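You operate a simulated robot arm through the tools that you are given. There is no shell and no other tool.

You run a simulated robot arm. Do the job below in one go: nothing can be reset, and whatever is moved stays where it is left.

JOB
Lift the taller bolt, close and pin the gate latch, drop the bolt.
Fine: at the middle posts of the long gate; the latch pin with the teal cap is parked in the pin hole of the middle post; leave the lower bolt down and the hinge pins alone.

Only the result counts: the job must be done as asked and must still hold three seconds after the hand-in. Knocking over, shifting, dropping, spilling or breaking anything else fails it. A push-on lid holds only when it is set on centred and level and pressed home; a screw cap is set on level and turned clockwise until tight.

ROBOT AND FRAMES
A 7-joint arm with a three-finger gripper, fixed in place. Base frame: the origin is at the foot of the arm, x ahead of it, y to its left, z up. Lengths are in mm, angles in degrees, forces in N, time in s.
Its first joint turns from -166.0 to 166.0 degrees. Payload 2.69 kg.
Tool frame: the origin (TCP) lies between the finger pads and is the grasp point; the fingertips stand 30 mm ahead of it; z points along the fingers, y is the line along which they close. The gripper opens to 128 mm. The gripper's body begins 117 mm behind the TCP.
Orientation is told as [roll, pitch, yaw] about the base's x, y, z axes, in that order, counted from this pose: with the fingers straight down and closing along the base's y, the tool's x points along the base's -x, its y along +y and its z along -z.

CONTROLS
- The arm moves only by the tool drive_tool. Its arguments are lists of equal length, an entry for each row: "xyz": the shift along the base's x, y, z in units of 50 mm (1.0 is 50 mm), a list of three; "turn": the turn, a rotation vector about the base's x, y, z in units of 6 degrees (1.0 is 6 degrees), a list of three; "jaw": the closure, from 0 (fully open) to 1 (shut). In form: {"xyz": [[x, y, z], ...], "turn": [[wx, wy, wz], ...], "jaw": [jaw, ...]}. A call has 1 to 20 rows; each row shifts and turns the commanded pose from where the row before left it. A call with a number of a shift or a turn outside -1 to 1 is refused whole. A row lasts 0.2 s, in which the tool goes at most 50 mm and 8.6 degrees; a call with a longer step from one row to the next is refused whole, and so is a gripper value outside its range. A pose out of reach is approached as far as the arm can. The call stops where the force on the tool passes 70 N (or 10 N more than at its start, if that is more) or the arm is blocked; 0.2 s more then pass. The fingers move at their own pace and stop on an object; they squeeze with about 38 N. The grip force told is the motor's: it shows also when the fingers shut on nothing. Time passes only in rows, and 0.2 s behind the last, so rows that do not move let the fingers close. The reply holds the time, the measured pose of the TCP, the force on the tool along the base axes, the opening and the grip force, in the units named above and with some noise, with the torque about the TCP (base axes, N m) and any sound that the robot's microphone picked up, and new pictures: "views" is both (left out), scene, wrist or none.
- Cameras (640 x 400 px; columns grow to the right, rows downward): "scene" is fixed at [218.6, 648.8, 1588.5]; the picture's right is [-0.85, -0.53, 0.00], its down [-0.24, 0.38, -0.89] and it looks along [0.48, -0.75, -0.45] (base axes); focal length 344 px, centre (320, 200). "wrist" rides on the gripper at [58, 54, -131] in the tool frame; the picture's right is [-0.68, 0.74, 0.00], its down [-0.62, -0.57, -0.55] and it looks along [-0.40, -0.37, 0.84] (tool axes); focal length 234 px, centre (320, 200). There is no depth. A picture from a camera that has moved, and an enlarged one, comes with that camera's place and axes in the base frame and with its lens.
- slide_trunk(by): slides the trunk up (or, below 0, down) by that many mm; the arm rides with it, the base frame stays. It gives what a move gives, with no picture.
- inspect(camera, box): a new picture of the part [left, top, right, bottom] of that camera's present view, enlarged. The clock stands still meanwhile.
- sign_off(): hands the job in; it is judged then, once.

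Places have to be worked out from the pictures, the camera data and where the tool is seen. Open the gripper and draw the arm clear of the work before you hand the job in, unless the task says otherwise.

The tools are called after "Request:" by a JSON object that holds its "api" and its "payload". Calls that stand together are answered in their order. drive_tool: Moves the arm, as the interface text tells. Its arguments: {"type":"object","properties":{"xyz":{"type":"array"},"turn":{"type":"array"},"jaw":{"type":"array"},"views":{"type":"string","enum":["both","scene","wrist","none"]}},"required":["xyz","turn","jaw"]} The other tools are called the same way: slide_trunk (by) slides the trunk up or down; inspect (camera, box) takes an enlarged picture of a part of a camera's view; sign_off () hands the job in.

At the start:

```text
clock: 0.0
tcp_pos: [566.4, -20.5, 1316.9]
tcp_rot: [0.0, 0.0, -0.1]
wrist_force: [0.2, 0.3, 0.1]
wrist_torque: [-0.03, 0.01, 0.0]
finger_gap: 127.9
finger_force: 0.1
trunk travel left (down, up): [-150.0, 200.0]
```

scene: 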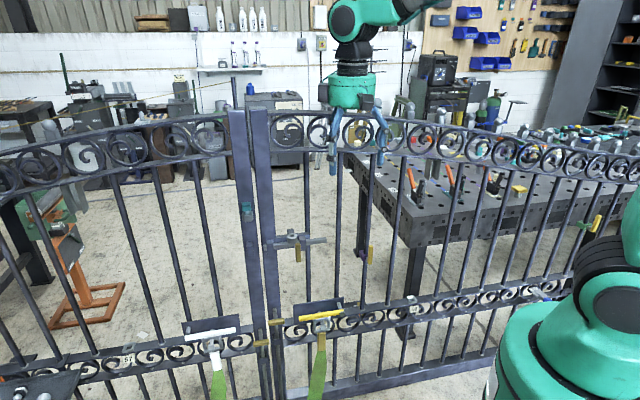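
wrist: 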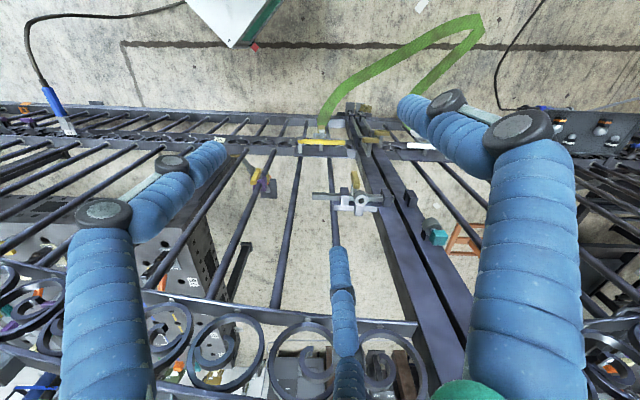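

I start by looking closely at the middle posts, latch, bolts and the teal-capped pin before moving anything.

Request:
{"api": "inspect", "payload": {"camera": "scene", "box": [220, 180, 380, 280]}}

Request:
{"api": "inspect", "payload": {"camera": "scene", "box": [180, 280, 380, 400]}}

Request:
{"api": "inspect", "payload": {"camera": "wrist", "box": [230, 90, 470, 240]}}

```text
4.00 times, centred on (300, 230) of scene
camera zoom: at [218.6, 648.8, 1588.5], right [-0.85, -0.53, 0.0], down [-0.24, 0.38, -0.89], along [0.48, -0.75, -0.45], focal length 1378 px, centre (400, 80)
```

zoom: 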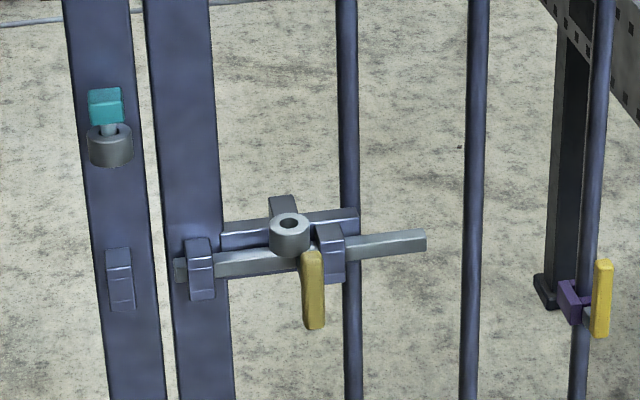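

```text
3.20 times, centred on (280, 340) of scene
camera zoom: at [218.6, 648.8, 1588.5], right [-0.85, -0.53, 0.0], down [-0.24, 0.38, -0.89], along [0.48, -0.75, -0.45], focal length 1102 px, centre (448, -248)
```

zoom: 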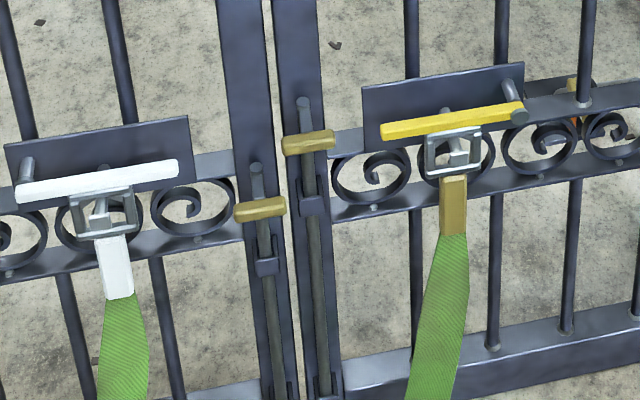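

```text
2.67 times, centred on (350, 165) of wrist
camera zoom: at [507.9, 33.5, 1446.6], right [0.68, 0.74, 0.0], down [0.62, -0.57, 0.55], along [0.4, -0.37, -0.84], focal length 624 px, centre (240, 293)
```

zoom: 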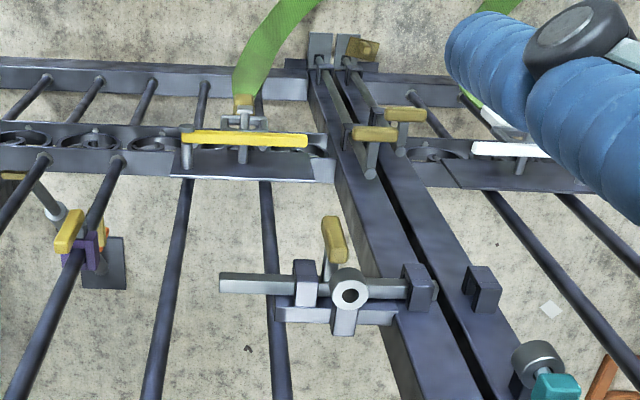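

The latch boss triangulates to about (797,-99,983), the teal pin to about (893,-5,1103), so the gate runs at about 45° to x. I'll zoom further to see the mechanisms.

Request:
{"api": "inspect", "payload": {"camera": "scene", "box": [232, 220, 332, 282]}}

Request:
{"api": "inspect", "payload": {"camera": "scene", "box": [235, 300, 315, 350]}}

Request:
{"api": "inspect", "payload": {"camera": "scene", "box": [235, 350, 315, 400]}}

Request:
{"api": "inspect", "payload": {"camera": "wrist", "box": [310, 170, 460, 264]}}

Request:
{"api": "inspect", "payload": {"camera": "wrist", "box": [320, 90, 420, 152]}}

Request:
{"api": "inspect", "payload": {"camera": "scene", "box": [230, 190, 270, 215]}}

```text
6.40 times, centred on (282, 251) of scene
camera zoom: at [218.6, 648.8, 1588.5], right [-0.85, -0.53, 0.0], down [-0.24, 0.38, -0.89], along [0.48, -0.75, -0.45], focal length 2204 px, centre (563, -126)
```

zoom: 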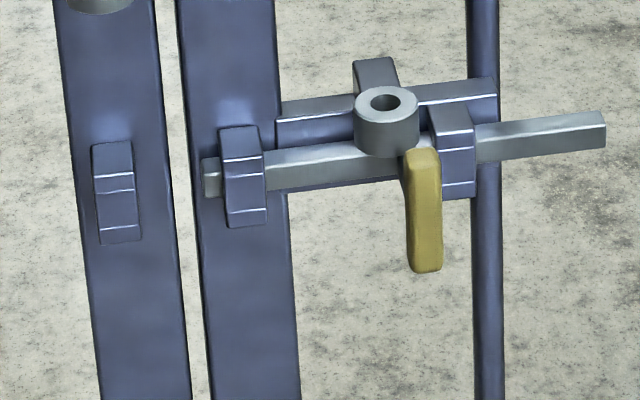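

```text
8.00 times, centred on (275, 325) of scene
camera zoom: at [218.6, 648.8, 1588.5], right [-0.85, -0.53, 0.0], down [-0.24, 0.38, -0.89], along [0.48, -0.75, -0.45], focal length 2755 px, centre (680, -800)
```

zoom: 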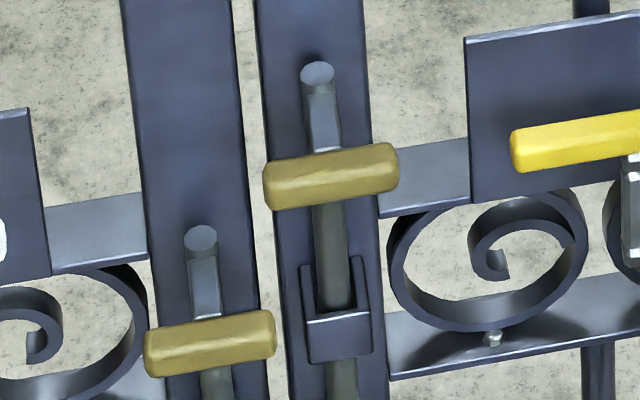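

```text
8.00 times, centred on (275, 375) of scene
camera zoom: at [218.6, 648.8, 1588.5], right [-0.85, -0.53, 0.0], down [-0.24, 0.38, -0.89], along [0.48, -0.75, -0.45], focal length 2755 px, centre (680, -1200)
```

zoom: 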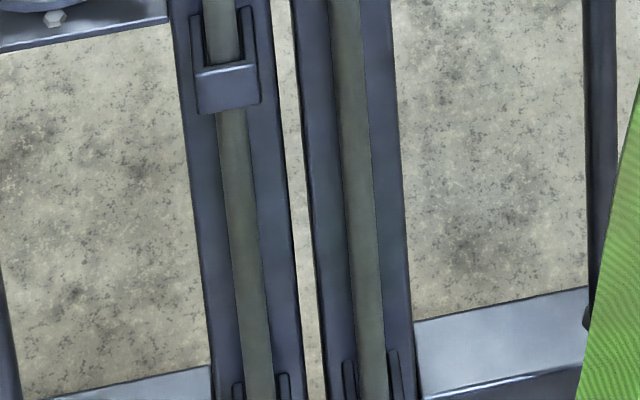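

```text
4.26 times, centred on (385, 217) of wrist
camera zoom: at [507.9, 33.5, 1446.6], right [0.68, 0.74, 0.0], down [0.62, -0.57, 0.55], along [0.4, -0.37, -0.84], focal length 996 px, centre (43, 128)
```

zoom: 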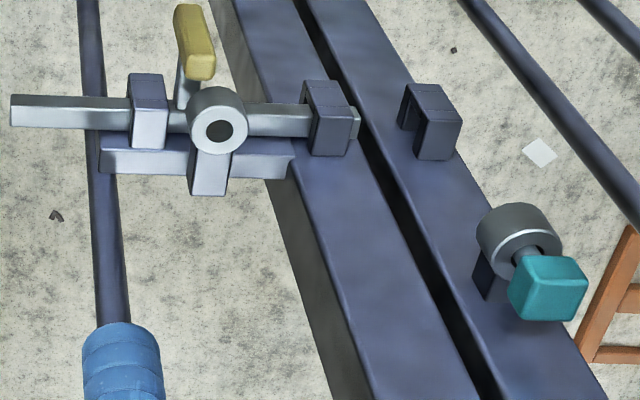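

```text
6.40 times, centred on (370, 121) of wrist
camera zoom: at [507.9, 33.5, 1446.6], right [0.68, 0.74, 0.0], down [0.62, -0.57, 0.55], along [0.4, -0.37, -0.84], focal length 1499 px, centre (0, 706)
```

zoom: 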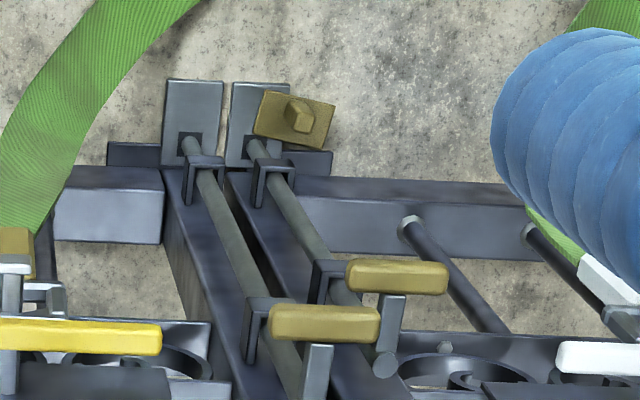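

```text
16.00 times, centred on (250, 202) of scene
camera zoom: at [218.6, 648.8, 1588.5], right [-0.85, -0.53, 0.0], down [-0.24, 0.38, -0.89], along [0.48, -0.75, -0.45], focal length 5510 px, centre (1440, 160)
```

zoom: 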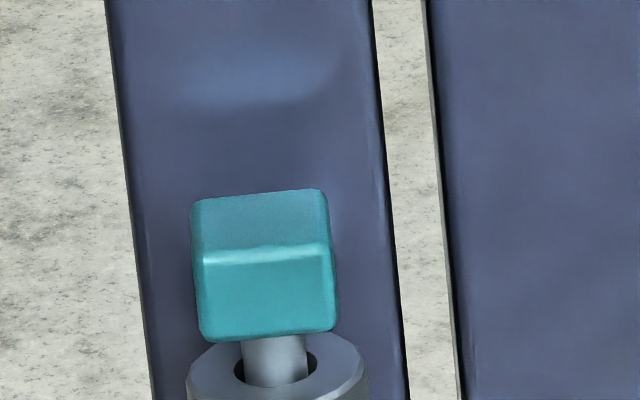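

The bolt handles are T‑bars standing about 50 mm off their rods: taller at about (822,-18,661), lower at about (864,22,571). The gate normal towards me is about (-0.71,0.71). I'll back away from the gate and yaw the tool towards +135° so that, once tilted horizontal, the wrist camera sits on top.

Request:
{"api": "drive_tool", "payload": {"xyz": [[-0.1, 0.1, 0], [-0.1, 0.1, 0], [-0.1, 0.1, 0], [-0.1, 0.1, 0], [-0.1, 0.1, 0], [-0.1, 0.1, 0], [-0.1, 0.1, 0], [-0.1, 0.1, 0], [-0.1, 0.1, 0], [-0.1, 0.1, 0], [-0.1, 0.1, 0], [-0.1, 0.1, 0], [-0.1, 0.1, 0], [-0.1, 0.1, 0], [-0.1, 0.1, 0], [-0.1, 0.1, 0], [0, 0, 0], [0, 0, 0], [0, 0, 0], [0, 0, 0]], "turn": [[0, 0, 1], [0, 0, 1], [0, 0, 1], [0, 0, 1], [0, 0, 1], [0, 0, 1], [0, 0, 1], [0, 0, 1], [0, 0, 1], [0, 0, 1], [0, 0, 1], [0, 0, 1], [0, 0, 1], [0, 0, 1], [0, 0, 1], [0, 0, 1], [0, 0, 1], [0, 0, 1], [0, 0, 1], [0, 0, 1]], "jaw": [0, 0, 0, 0, 0, 0, 0, 0, 0, 0, 0, 0, 0, 0, 0, 0, 0, 0, 0, 0], "views": "scene"}}

```text
clock: 4.2
tcp_pos: [486.1, 59.1, 1316.7]
tcp_rot: [-0.1, 0.0, 120.1]
wrist_force: [-0.3, 1.1, 0.6]
wrist_torque: [0.02, -0.01, 0.01]
finger_gap: 128.1
finger_force: 0.0
trunk travel left (down, up): [-150.0, 200.0]
```

scene: 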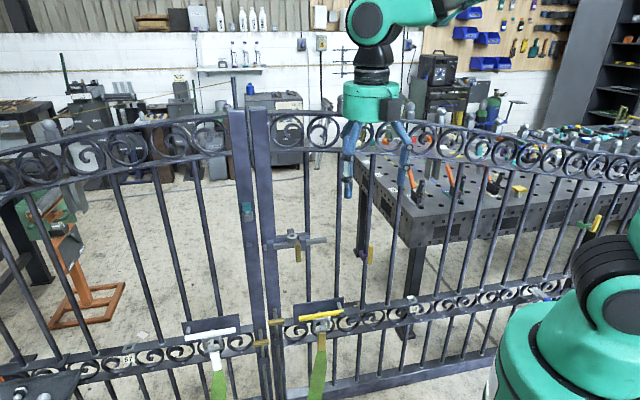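

Yaw reached 120° without trouble. I'll finish the yaw to 135° and tilt the tool to horizontal facing the gate, staying well in front of it.

Request:
{"api": "drive_tool", "payload": {"xyz": [[0, 0, 0], [0, 0, 0], [0, 0, 0], [0, 0, 0], [0, 0, 0], [0, 0, 0], [0, 0, 0], [0, 0, 0], [0, 0, 0], [0, 0, 0], [0, 0, 0], [0, 0, 0], [0, 0, 0], [0, 0, 0]], "turn": [[0, 0, 1], [0, 0, 1], [0, 0, 0.5], [-1, -1, 0], [-1, -1, 0], [-1, -1, 0], [-1, -1, 0], [-1, -1, 0], [-1, -1, 0], [-1, -1, 0], [-1, -1, 0], [-1, -1, 0], [-1, -1, 0], [-0.607, -0.607, 0]], "jaw": [0, 0, 0, 0, 0, 0, 0, 0, 0, 0, 0, 0, 0, 0]}}

```text
clock: 7.2
tcp_pos: [485.4, 60.2, 1317.6]
tcp_rot: [-156.2, 89.9, -21.1]
wrist_force: [1.1, 0.2, 0.3]
wrist_torque: [0.02, 0.03, 0.0]
finger_gap: 128.1
finger_force: 0.1
trunk travel left (down, up): [-150.0, 200.0]
camera wrist: at [355.0, 115.0, 1374.1], right [-0.52, -0.52, -0.68], down [0.01, 0.79, -0.62], along [0.85, -0.33, -0.4], focal length 234 px, centre (320, 200)
```

scene: 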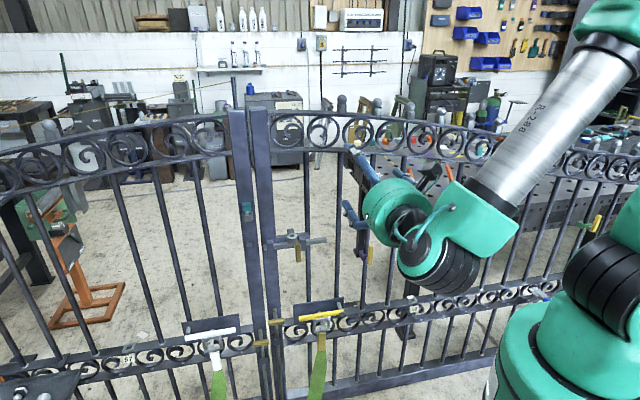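
wrist: 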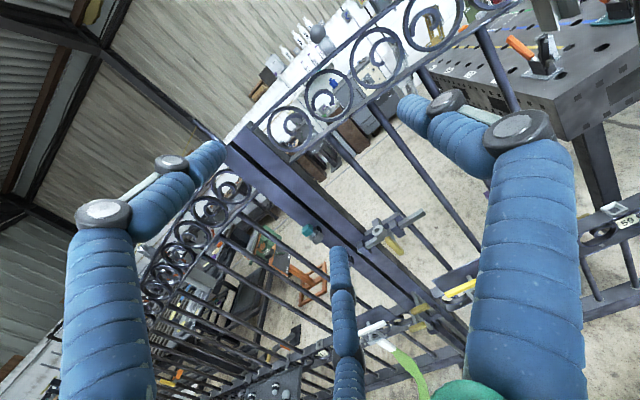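

The horizontal pose works. I want to understand the gripper's visible shape, so I zoom in on it and on the bolts from this angle.

Request:
{"api": "inspect", "payload": {"camera": "scene", "box": [330, 130, 470, 218]}}

Request:
{"api": "inspect", "payload": {"camera": "wrist", "box": [350, 200, 510, 300]}}

Request:
{"api": "inspect", "payload": {"camera": "wrist", "box": [360, 290, 480, 365]}}

Request:
{"api": "inspect", "payload": {"camera": "wrist", "box": [290, 200, 410, 275]}}

```text
4.55 times, centred on (400, 174) of scene
camera zoom: at [218.6, 648.8, 1588.5], right [-0.85, -0.53, 0.0], down [-0.24, 0.38, -0.89], along [0.48, -0.75, -0.45], focal length 1566 px, centre (-44, 318)
```

zoom: 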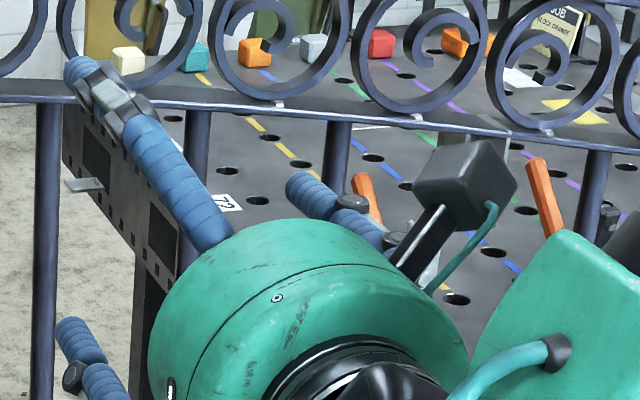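

```text
4.00 times, centred on (430, 250) of wrist
camera zoom: at [355.0, 115.0, 1374.1], right [-0.52, -0.52, -0.68], down [0.01, 0.79, -0.62], along [0.85, -0.33, -0.4], focal length 937 px, centre (-120, 0)
```

zoom: 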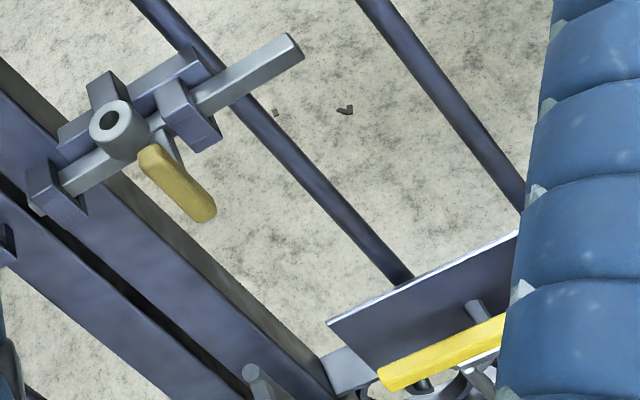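

```text
5.33 times, centred on (420, 328) of wrist
camera zoom: at [355.0, 115.0, 1374.1], right [-0.52, -0.52, -0.68], down [0.01, 0.79, -0.62], along [0.85, -0.33, -0.4], focal length 1249 px, centre (-213, -480)
```

zoom: 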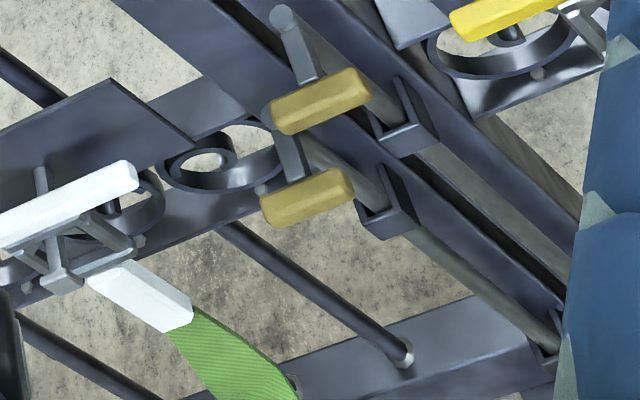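

```text
5.33 times, centred on (350, 238) of wrist
camera zoom: at [355.0, 115.0, 1374.1], right [-0.52, -0.52, -0.68], down [0.01, 0.79, -0.62], along [0.85, -0.33, -0.4], focal length 1249 px, centre (160, 0)
```

zoom: 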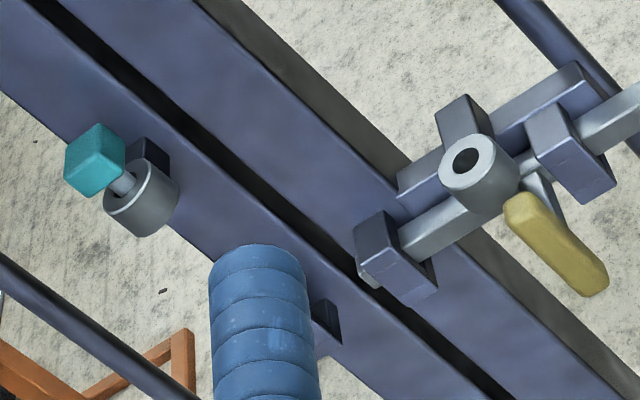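

The visible hand has three fingers though the interface describes a two-finger gripper, so I'll close the jaws partly in free space to see how they move.

Request:
{"api": "drive_tool", "payload": {"xyz": [[0, 0, 0], [0, 0, 0], [0, 0, 0], [0, 0, 0]], "turn": [[0, 0, 0], [0, 0, 0], [0, 0, 0], [0, 0, 0]], "jaw": [0.8, 0.8, 0.8, 0.8], "views": "both"}}

Request:
{"api": "inspect", "payload": {"camera": "scene", "box": [330, 130, 470, 218]}}

```text
clock: 8.2
tcp_pos: [484.9, 59.3, 1317.1]
tcp_rot: [103.0, 90.0, -122.1]
wrist_force: [-0.4, 0.6, 0.0]
wrist_torque: [0.01, 0.01, 0.0]
finger_gap: 25.6
finger_force: 0.1
trunk travel left (down, up): [-150.0, 200.0]
camera wrist: at [355.1, 114.8, 1374.2], right [-0.52, -0.52, -0.68], down [0.01, 0.79, -0.62], along [0.85, -0.33, -0.4], focal length 234 px, centre (320, 200)
```

scene: 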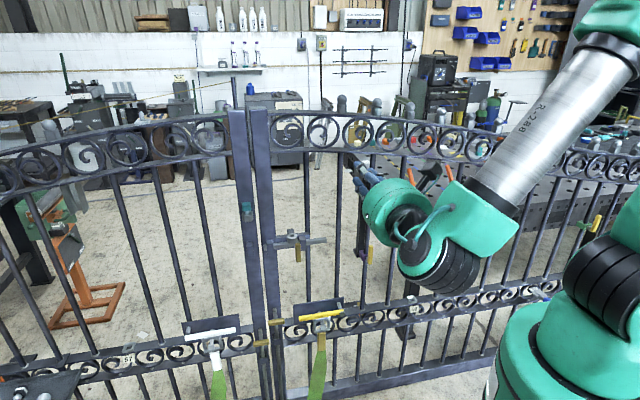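
wrist: 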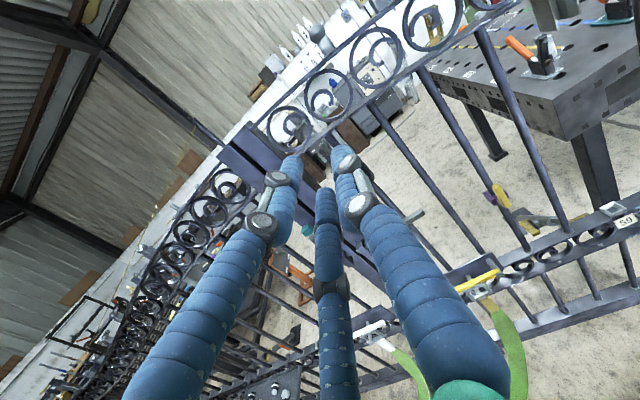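

```text
4.55 times, centred on (400, 174) of scene
camera zoom: at [218.6, 648.8, 1588.5], right [-0.85, -0.53, 0.0], down [-0.24, 0.38, -0.89], along [0.48, -0.75, -0.45], focal length 1566 px, centre (-44, 318)
```

zoom: 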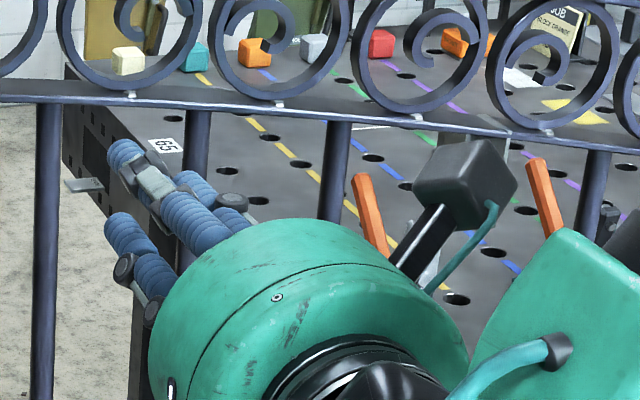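

The three visible fingers close to the same centre, with the reported gap as stated. Now I descend to a standoff 200 mm in front of the taller bolt's handle, jaws part-open.

Request:
{"api": "drive_tool", "payload": {"xyz": [[0.279, 0.089, -0.937], [0.279, 0.089, -0.937], [0.279, 0.089, -0.937], [0.279, 0.089, -0.937], [0.279, 0.089, -0.937], [0.279, 0.089, -0.937], [0.279, 0.089, -0.937], [0.279, 0.089, -0.937], [0.279, 0.089, -0.937], [0.279, 0.089, -0.937], [0.279, 0.089, -0.937], [0.279, 0.089, -0.937], [0.279, 0.089, -0.937], [0.279, 0.089, -0.937]], "turn": [[0, 0, 0], [0, 0, 0], [0, 0, 0], [0, 0, 0], [0, 0, 0], [0, 0, 0], [0, 0, 0], [0, 0, 0], [0, 0, 0], [0, 0, 0], [0, 0, 0], [0, 0, 0], [0, 0, 0], [0, 0, 0]], "jaw": [0.25, 0.25, 0.25, 0.25, 0.25, 0.25, 0.25, 0.25, 0.25, 0.25, 0.25, 0.25, 0.25, 0.25]}}

```text
clock: 11.2
tcp_pos: [683.2, 122.1, 658.1]
tcp_rot: [-111.9, 90.0, 23.1]
wrist_force: [0.3, -0.6, 1.5]
wrist_torque: [0.05, 0.07, -0.04]
finger_gap: 96.0
finger_force: 0.1
trunk travel left (down, up): [-150.0, 200.0]
camera wrist: at [553.2, 177.0, 716.1], right [-0.52, -0.52, -0.68], down [0.01, 0.79, -0.62], along [0.85, -0.33, -0.4], focal length 234 px, centre (320, 200)
```

scene: 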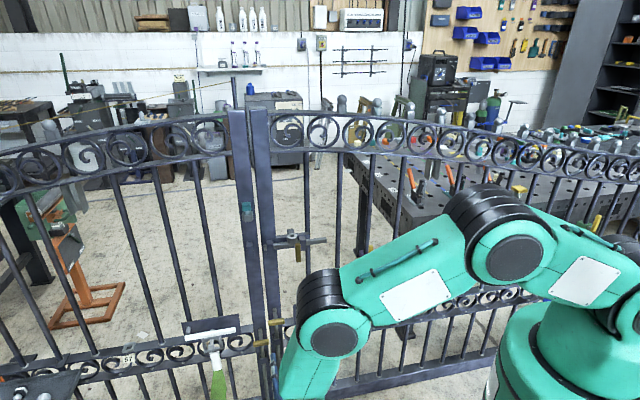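
wrist: 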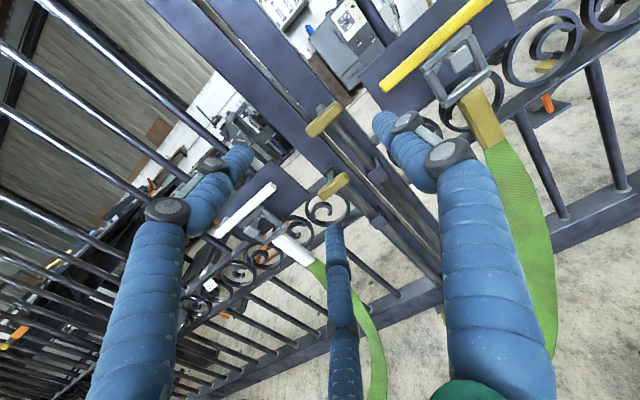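

The arm reached the standoff. I zoom in on the taller bolt's handle and guide to refine its position and see how it is held.

Request:
{"api": "inspect", "payload": {"camera": "wrist", "box": [270, 80, 430, 180]}}

Request:
{"api": "inspect", "payload": {"camera": "wrist", "box": [340, 160, 460, 310]}}

Request:
{"api": "inspect", "payload": {"camera": "scene", "box": [235, 300, 315, 350]}}

```text
4.00 times, centred on (350, 130) of wrist
camera zoom: at [553.2, 177.0, 716.1], right [-0.52, -0.52, -0.68], down [0.01, 0.79, -0.62], along [0.85, -0.33, -0.4], focal length 937 px, centre (200, 480)
```

zoom: 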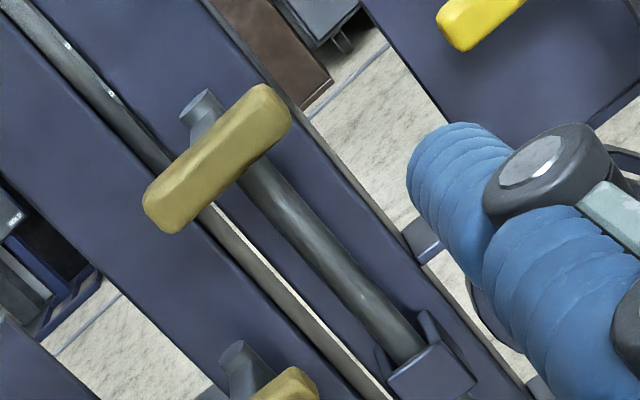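

```text
2.67 times, centred on (400, 235) of wrist
camera zoom: at [553.2, 177.0, 716.1], right [-0.52, -0.52, -0.68], down [0.01, 0.79, -0.62], along [0.85, -0.33, -0.4], focal length 624 px, centre (107, 107)
```

zoom: 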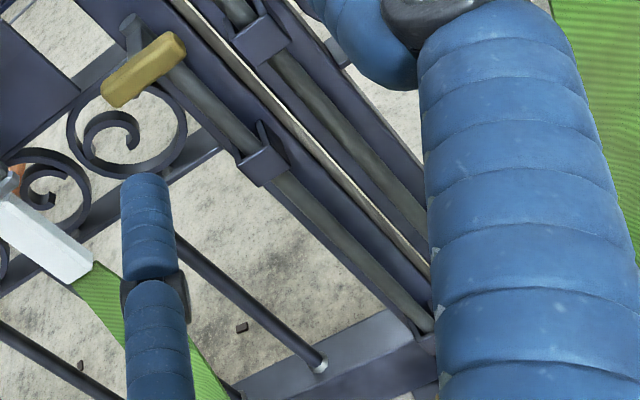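

```text
8.00 times, centred on (275, 325) of scene
camera zoom: at [218.6, 648.8, 1588.5], right [-0.85, -0.53, 0.0], down [-0.24, 0.38, -0.89], along [0.48, -0.75, -0.45], focal length 2755 px, centre (680, -800)
```

zoom: 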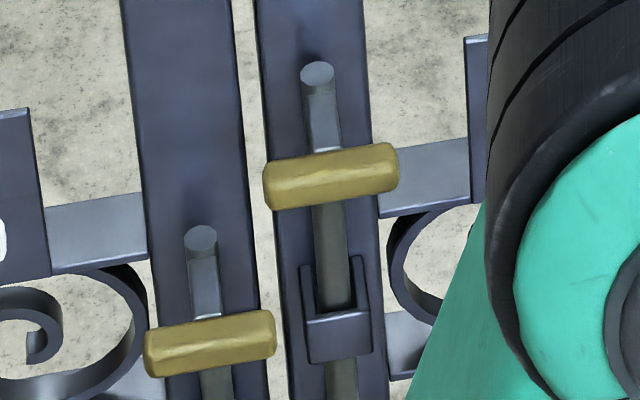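

The handle bar is centred near (822,-19,654), about 60 mm long along the gate. I advance to 80 mm in front of it with the jaws at about 96 mm.

Request:
{"api": "drive_tool", "payload": {"xyz": [[0.413, -0.425, -0.02], [0.413, -0.425, -0.02], [0.413, -0.425, -0.02], [0.413, -0.425, -0.02], [0, 0, 0]], "turn": [[0, 0, 0], [0, 0, 0], [0, 0, 0], [0, 0, 0], [0, 0, 0]], "jaw": [0.25, 0.25, 0.25, 0.25, 0.25]}}

Request:
{"api": "inspect", "payload": {"camera": "wrist", "box": [240, 60, 400, 160]}}

Request:
{"api": "inspect", "payload": {"camera": "scene", "box": [225, 290, 345, 365]}}

```text
clock: 12.4
tcp_pos: [765.5, 36.7, 654.8]
tcp_rot: [19.9, 90.1, 154.9]
wrist_force: [0.6, 0.3, 0.1]
wrist_torque: [-0.01, 0.01, -0.04]
finger_gap: 96.1
finger_force: 0.1
trunk travel left (down, up): [-150.0, 200.0]
camera wrist: at [635.4, 91.5, 711.6], right [-0.52, -0.52, -0.68], down [0.01, 0.79, -0.62], along [0.85, -0.33, -0.4], focal length 234 px, centre (320, 200)
```

scene: 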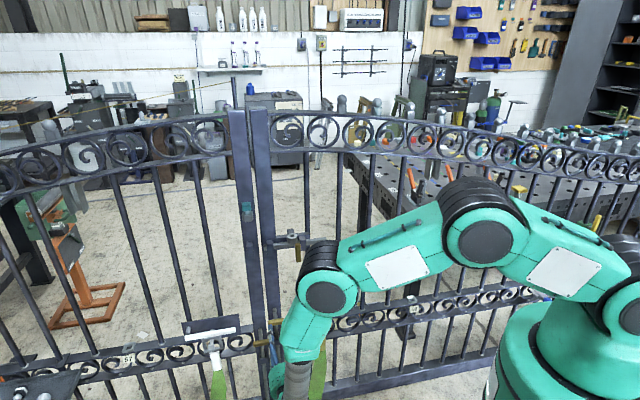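
wrist: 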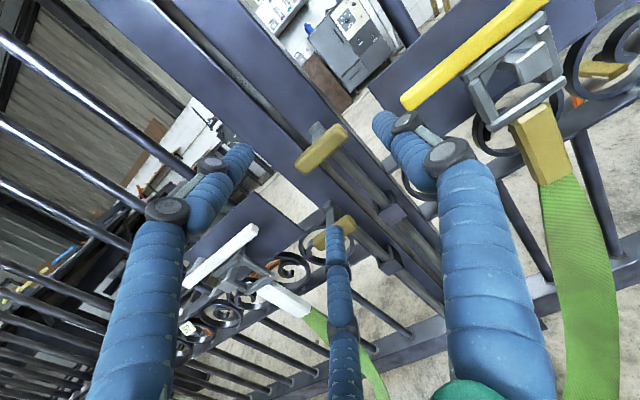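

```text
4.00 times, centred on (320, 110) of wrist
camera zoom: at [635.4, 91.5, 711.6], right [-0.52, -0.52, -0.68], down [0.01, 0.79, -0.62], along [0.85, -0.33, -0.4], focal length 937 px, centre (320, 560)
```

zoom: 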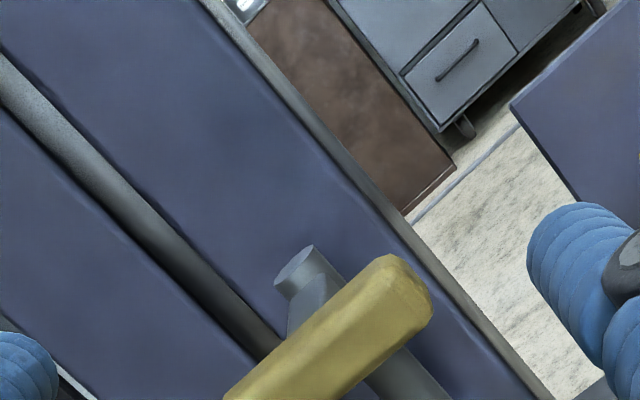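

```text
5.33 times, centred on (285, 328) of scene
camera zoom: at [218.6, 648.8, 1588.5], right [-0.85, -0.53, 0.0], down [-0.24, 0.38, -0.89], along [0.48, -0.75, -0.45], focal length 1837 px, centre (507, -480)
```

zoom: 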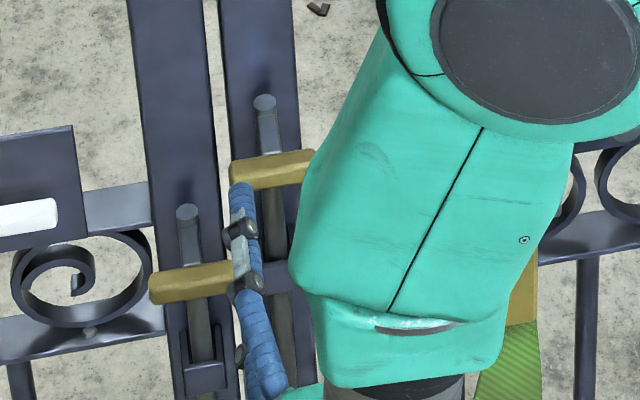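

The handle is centred laterally about 80 mm ahead and 3 mm lower. I advance slowly 72 mm so the finger pads straddle the bar's two ends.

Request:
{"api": "drive_tool", "payload": {"xyz": [[0.204, -0.204, -0.012], [0.204, -0.204, -0.012], [0.204, -0.204, -0.012], [0.204, -0.204, -0.012], [0.204, -0.204, -0.012], [0, 0, 0]], "turn": [[0, 0, 0], [0, 0, 0], [0, 0, 0], [0, 0, 0], [0, 0, 0], [0, 0, 0]], "jaw": [0.25, 0.25, 0.25, 0.25, 0.25, 0.25]}}

Request:
{"api": "inspect", "payload": {"camera": "wrist", "box": [220, 80, 420, 260]}}

```text
clock: 13.8
tcp_pos: [814.1, -14.9, 651.6]
tcp_rot: [21.3, 90.0, 156.4]
wrist_force: [-0.1, 0.0, 0.1]
wrist_torque: [-0.04, 0.0, -0.02]
finger_gap: 96.0
finger_force: 0.1
trunk travel left (down, up): [-150.0, 200.0]
camera wrist: at [684.8, 40.7, 709.5], right [-0.52, -0.52, -0.68], down [0.01, 0.79, -0.62], along [0.85, -0.33, -0.4], focal length 234 px, centre (320, 200)
```

scene: 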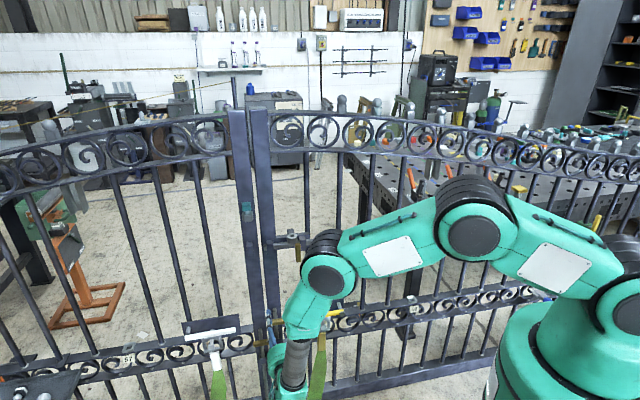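
wrist: 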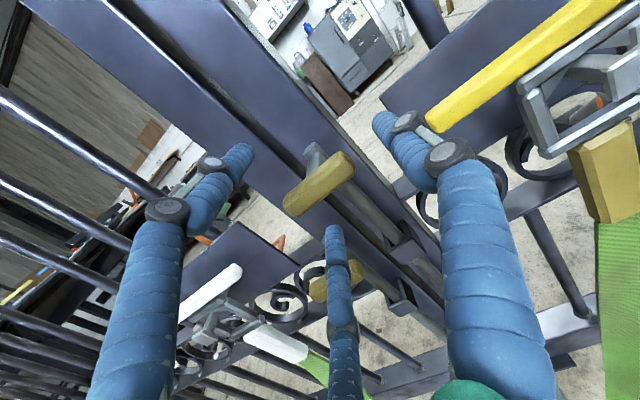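

```text
2.22 times, centred on (320, 170) of wrist
camera zoom: at [684.8, 40.7, 709.5], right [-0.52, -0.52, -0.68], down [0.01, 0.79, -0.62], along [0.85, -0.33, -0.4], focal length 520 px, centre (320, 267)
```

zoom: 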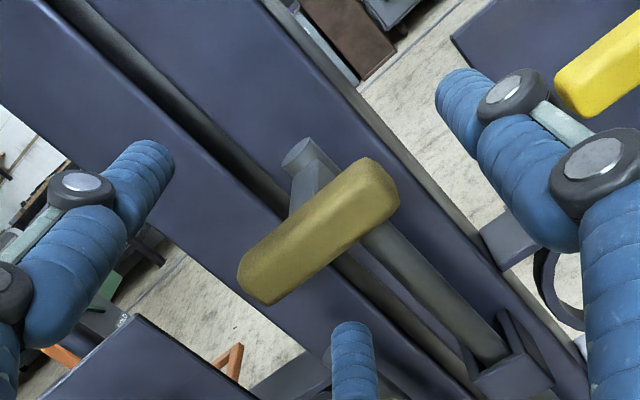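

The handle sits centred between the fingers about 10 mm ahead of the TCP. I close on it and watch where the fingers stop.

Request:
{"api": "drive_tool", "payload": {"xyz": [[0, 0, 0], [0, 0, 0], [0, 0, 0], [0, 0, 0]], "turn": [[0, 0, 0], [0, 0, 0], [0, 0, 0], [0, 0, 0]], "jaw": [0.4, 0.6, 0.8, 1]}}

Request:
{"api": "inspect", "payload": {"camera": "wrist", "box": [220, 80, 420, 260]}}

```text
clock: 14.9
tcp_pos: [805.6, -25.4, 650.6]
tcp_rot: [83.8, 89.5, -142.2]
wrist_force: [-21.0, -19.9, 15.6]
wrist_torque: [-0.39, -0.56, -1.53]
finger_gap: 22.5
finger_force: 37.7
trunk travel left (down, up): [-150.0, 200.0]
stopped in row 4: the force on the tool passed its limit at 78 N (the readings are from after the stop); the commanded pose is now the measured one
camera wrist: at [676.6, 33.4, 707.8], right [-0.53, -0.51, -0.67], down [0.02, 0.78, -0.62], along [0.84, -0.35, -0.41], focal length 234 px, centre (320, 200)
```

scene: 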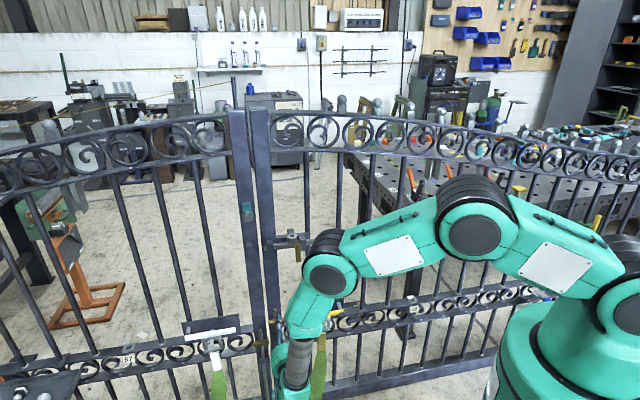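
wrist: 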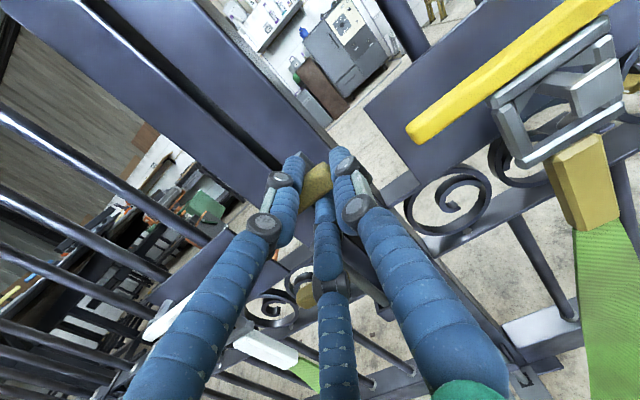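

```text
2.22 times, centred on (320, 170) of wrist
camera zoom: at [676.6, 33.4, 707.8], right [-0.53, -0.51, -0.67], down [0.02, 0.78, -0.62], along [0.84, -0.35, -0.41], focal length 520 px, centre (320, 267)
```

zoom: 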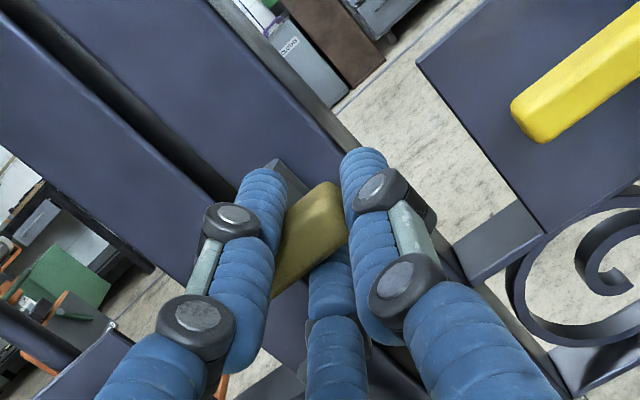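

The fingers really are three jaws at 120°: two now straddle the bar above and below near its middle, and one bears on its end, giving a positive vertical hold. I try a small 10 mm lift and watch the force.

Request:
{"api": "drive_tool", "payload": {"xyz": [[0, 0, 0.1], [0, 0, 0.1], [0, 0, 0]], "turn": [[0, 0, 0], [0, 0, 0], [0, 0, 0]], "jaw": [1, 1, 1]}}

Request:
{"api": "inspect", "payload": {"camera": "wrist", "box": [220, 80, 420, 260]}}

```text
clock: 15.7
tcp_pos: [805.6, -24.1, 657.7]
tcp_rot: [63.9, 89.4, -162.2]
wrist_force: [-32.7, -43.1, -12.1]
wrist_torque: [0.34, 0.59, -0.34]
finger_gap: 22.4
finger_force: 44.4
trunk travel left (down, up): [-150.0, 200.0]
camera wrist: at [676.9, 33.2, 715.5], right [-0.54, -0.51, -0.67], down [0.02, 0.79, -0.62], along [0.84, -0.34, -0.41], focal length 234 px, centre (320, 200)
```

scene: 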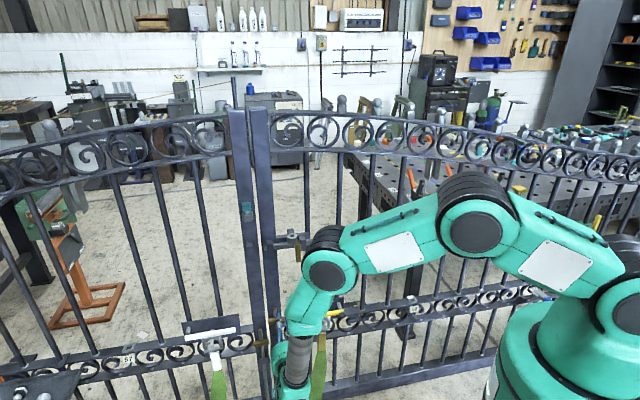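
wrist: 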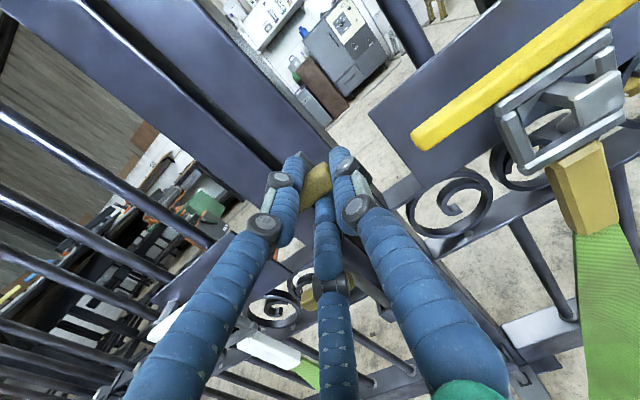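

```text
2.22 times, centred on (320, 170) of wrist
camera zoom: at [676.9, 33.2, 715.5], right [-0.54, -0.51, -0.67], down [0.02, 0.79, -0.62], along [0.84, -0.34, -0.41], focal length 520 px, centre (320, 267)
```

zoom: 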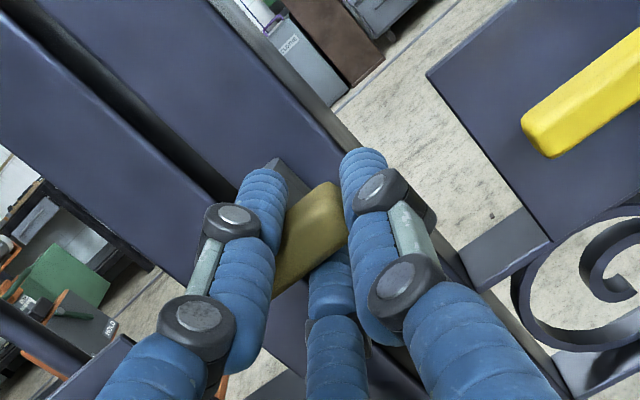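

The bolt rises (about 12 N of weight), but I carry a sideways load along the gate from the off-centre grip. I shift a few mm in -u to relieve it before lifting further.

Request:
{"api": "drive_tool", "payload": {"xyz": [[-0.04, -0.04, 0], [-0.04, -0.04, 0], [0, 0, 0]], "turn": [[0, 0, 0], [0, 0, 0], [0, 0, 0]], "jaw": [1, 1, 1], "views": "none"}}

```text
clock: 16.5
tcp_pos: [805.2, -24.4, 660.3]
tcp_rot: [80.6, 89.7, -144.8]
wrist_force: [-22.0, -7.1, -11.5]
wrist_torque: [0.26, 0.37, -0.73]
finger_gap: 22.5
finger_force: 44.9
trunk travel left (down, up): [-150.0, 200.0]
```

The lateral load halved. I relieve a little more and raise the bolt 50 mm in small steps.

Request:
{"api": "drive_tool", "payload": {"xyz": [[-0.03, -0.03, 0], [0, 0, 0.2], [0, 0, 0.2], [0, 0, 0.2], [0, 0, 0.2], [0, 0, 0.2], [0, 0, 0]], "turn": [[0, 0, 0], [0, 0, 0], [0, 0, 0], [0, 0, 0], [0, 0, 0], [0, 0, 0], [0, 0, 0]], "jaw": [1, 1, 1, 1, 1, 1, 1]}}

Request:
{"api": "inspect", "payload": {"camera": "wrist", "box": [220, 80, 420, 260]}}

Request:
{"api": "inspect", "payload": {"camera": "scene", "box": [225, 280, 345, 400]}}

```text
clock: 18.1
tcp_pos: [804.7, -25.1, 711.9]
tcp_rot: [99.5, 89.6, -126.2]
wrist_force: [-1.3, 30.7, 2.4]
wrist_torque: [-0.03, -0.09, 0.47]
finger_gap: 21.8
finger_force: 45.2
trunk travel left (down, up): [-150.0, 200.0]
camera wrist: at [675.9, 31.6, 768.6], right [-0.53, -0.52, -0.67], down [0.02, 0.78, -0.62], along [0.85, -0.34, -0.41], focal length 234 px, centre (320, 200)
```

scene: 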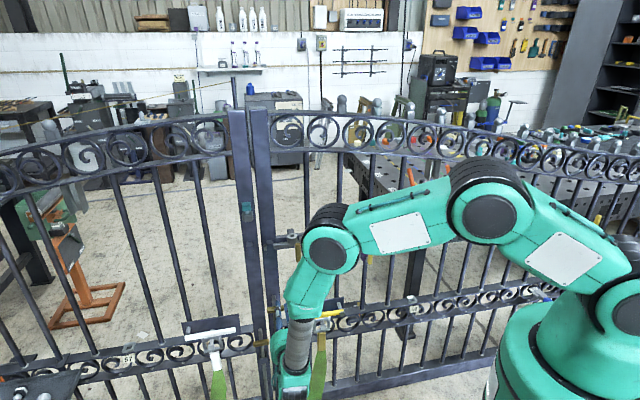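
wrist: 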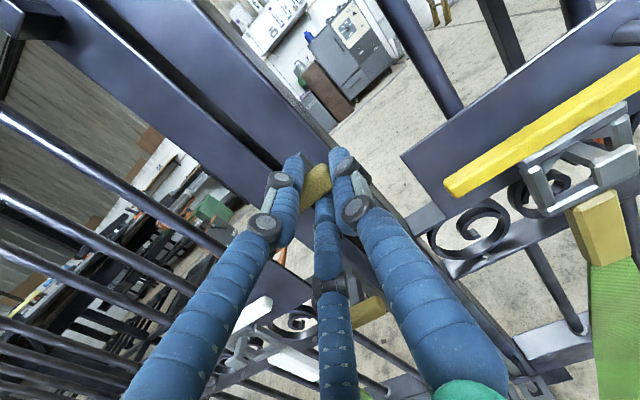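

```text
2.22 times, centred on (320, 170) of wrist
camera zoom: at [675.9, 31.6, 768.6], right [-0.53, -0.52, -0.67], down [0.02, 0.78, -0.62], along [0.85, -0.34, -0.41], focal length 520 px, centre (320, 267)
```

zoom: 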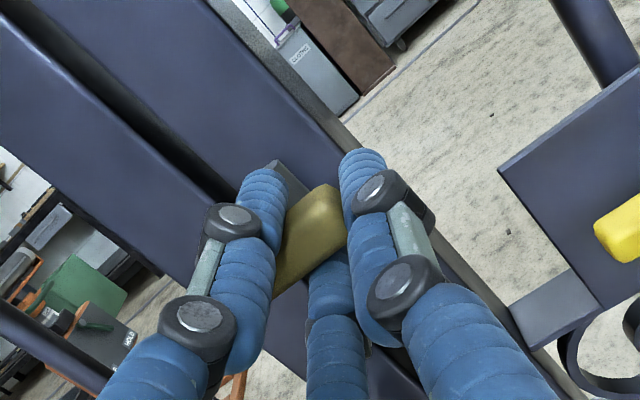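

```text
3.33 times, centred on (285, 340) of scene
camera zoom: at [218.6, 648.8, 1588.5], right [-0.85, -0.53, 0.0], down [-0.24, 0.38, -0.89], along [0.48, -0.75, -0.45], focal length 1148 px, centre (437, -267)
```

zoom: 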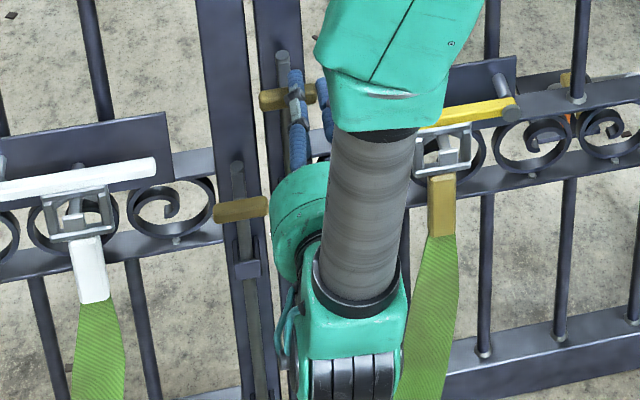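

The bolt is up about 60 mm and the vertical load is now near zero. I raise it another 20 mm gently to look for a stop or a hold.

Request:
{"api": "drive_tool", "payload": {"xyz": [[0, 0, 0.1], [0, 0, 0.1], [0, 0, 0.1], [0, 0, 0.1], [0, 0, 0]], "turn": [[0, 0, 0], [0, 0, 0], [0, 0, 0], [0, 0, 0], [0, 0, 0]], "jaw": [1, 1, 1, 1, 1]}}

Request:
{"api": "inspect", "payload": {"camera": "scene", "box": [245, 290, 325, 340]}}

```text
clock: 19.3
tcp_pos: [800.2, -28.5, 721.2]
tcp_rot: [52.2, 88.8, -173.6]
wrist_force: [19.0, 5.1, -65.0]
wrist_torque: [0.29, 0.99, 0.59]
finger_gap: 22.2
finger_force: 45.1
trunk travel left (down, up): [-150.0, 200.0]
camera wrist: at [672.4, 28.0, 780.7], right [-0.54, -0.52, -0.66], down [0.01, 0.79, -0.62], along [0.84, -0.34, -0.42], focal length 234 px, centre (320, 200)
```

scene: 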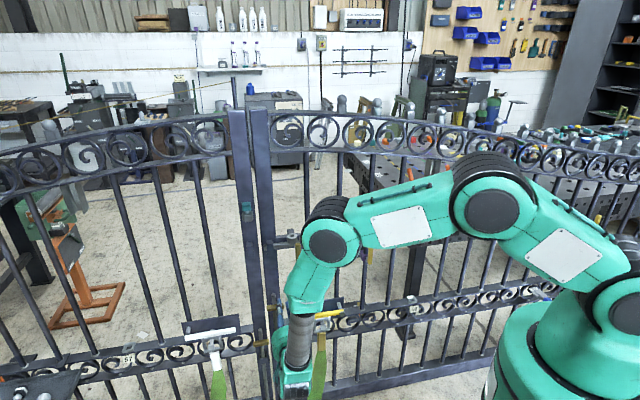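
wrist: 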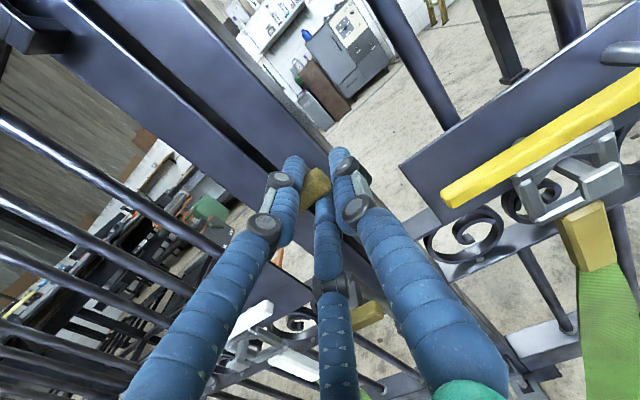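

```text
8.00 times, centred on (285, 315) of scene
camera zoom: at [218.6, 648.8, 1588.5], right [-0.85, -0.53, 0.0], down [-0.24, 0.38, -0.89], along [0.48, -0.75, -0.45], focal length 2755 px, centre (600, -720)
```

zoom: 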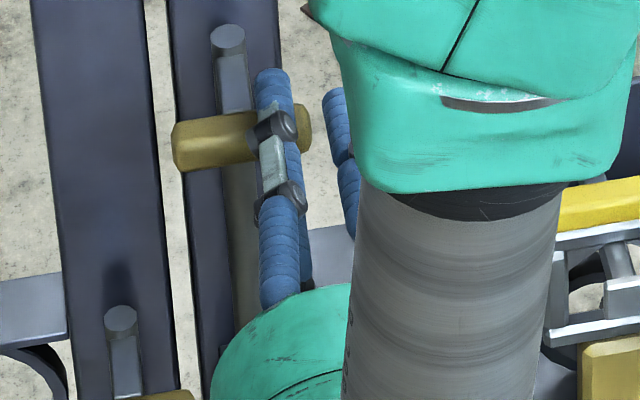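

I hit the bolt's upper stop (65 N), so its travel is about 65 mm. I back the command down 8 mm to relieve, then ease the jaws open slightly with the lower finger still beneath the bar to see whether the bolt stays up.

Request:
{"api": "drive_tool", "payload": {"xyz": [[0, 0, -0.1], [0, 0, -0.1], [0, 0, 0]], "turn": [[0, 0, 0], [0, 0, 0], [0, 0, 0]], "jaw": [1, 1, 1], "views": "none"}}

```text
clock: 20.1
tcp_pos: [801.0, -29.9, 719.0]
tcp_rot: [87.5, 89.6, -138.4]
wrist_force: [-29.6, -16.5, -4.2]
wrist_torque: [0.04, 0.05, -1.63]
finger_gap: 21.9
finger_force: 45.2
trunk travel left (down, up): [-150.0, 200.0]
```

Vertical load is back to about 4 N. Now I open the jaws a little (gap about 36 mm) to see if the bar drops onto the lower finger.

Request:
{"api": "drive_tool", "payload": {"xyz": [[0, 0, 0], [0, 0, 0], [0, 0, 0]], "turn": [[0, 0, 0], [0, 0, 0], [0, 0, 0]], "jaw": [0.8, 0.72, 0.72]}}

Request:
{"api": "inspect", "payload": {"camera": "wrist", "box": [220, 80, 420, 260]}}

Request:
{"api": "inspect", "payload": {"camera": "scene", "box": [245, 290, 325, 340]}}

```text
clock: 20.9
tcp_pos: [802.0, -26.9, 719.5]
tcp_rot: [81.6, 89.6, -144.1]
wrist_force: [0.4, 0.3, -0.5]
wrist_torque: [0.0, -0.01, -0.02]
finger_gap: 36.0
finger_force: 0.1
trunk travel left (down, up): [-150.0, 200.0]
camera wrist: at [673.7, 30.3, 777.0], right [-0.53, -0.52, -0.67], down [0.02, 0.79, -0.62], along [0.85, -0.34, -0.41], focal length 234 px, centre (320, 200)
```

scene: 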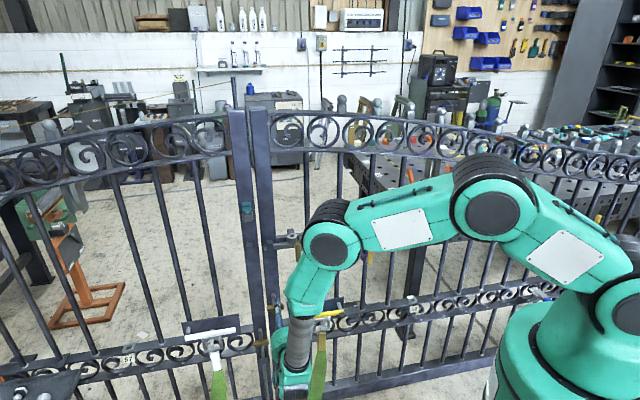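
wrist: 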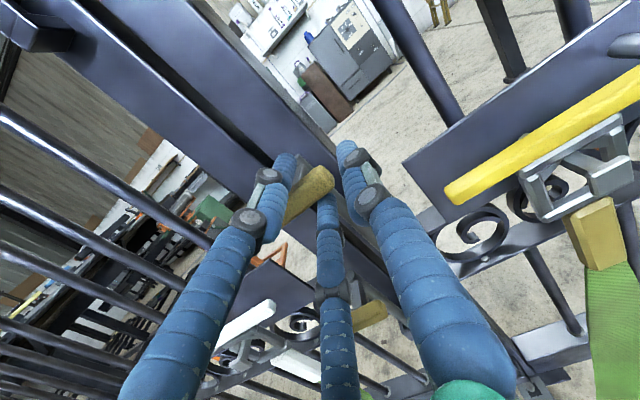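

```text
2.22 times, centred on (320, 170) of wrist
camera zoom: at [673.7, 30.3, 777.0], right [-0.53, -0.52, -0.67], down [0.02, 0.79, -0.62], along [0.85, -0.34, -0.41], focal length 520 px, centre (320, 267)
```

zoom: 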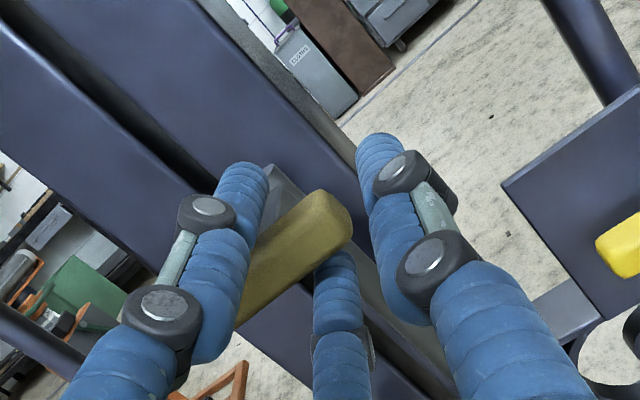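

```text
8.00 times, centred on (285, 315) of scene
camera zoom: at [218.6, 648.8, 1588.5], right [-0.85, -0.53, 0.0], down [-0.24, 0.38, -0.89], along [0.48, -0.75, -0.45], focal length 2755 px, centre (600, -720)
```

zoom: 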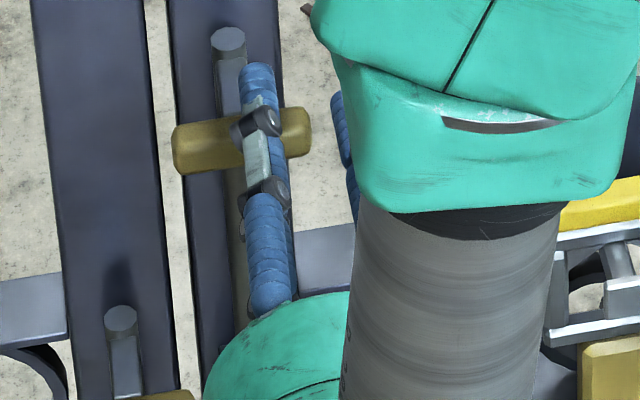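

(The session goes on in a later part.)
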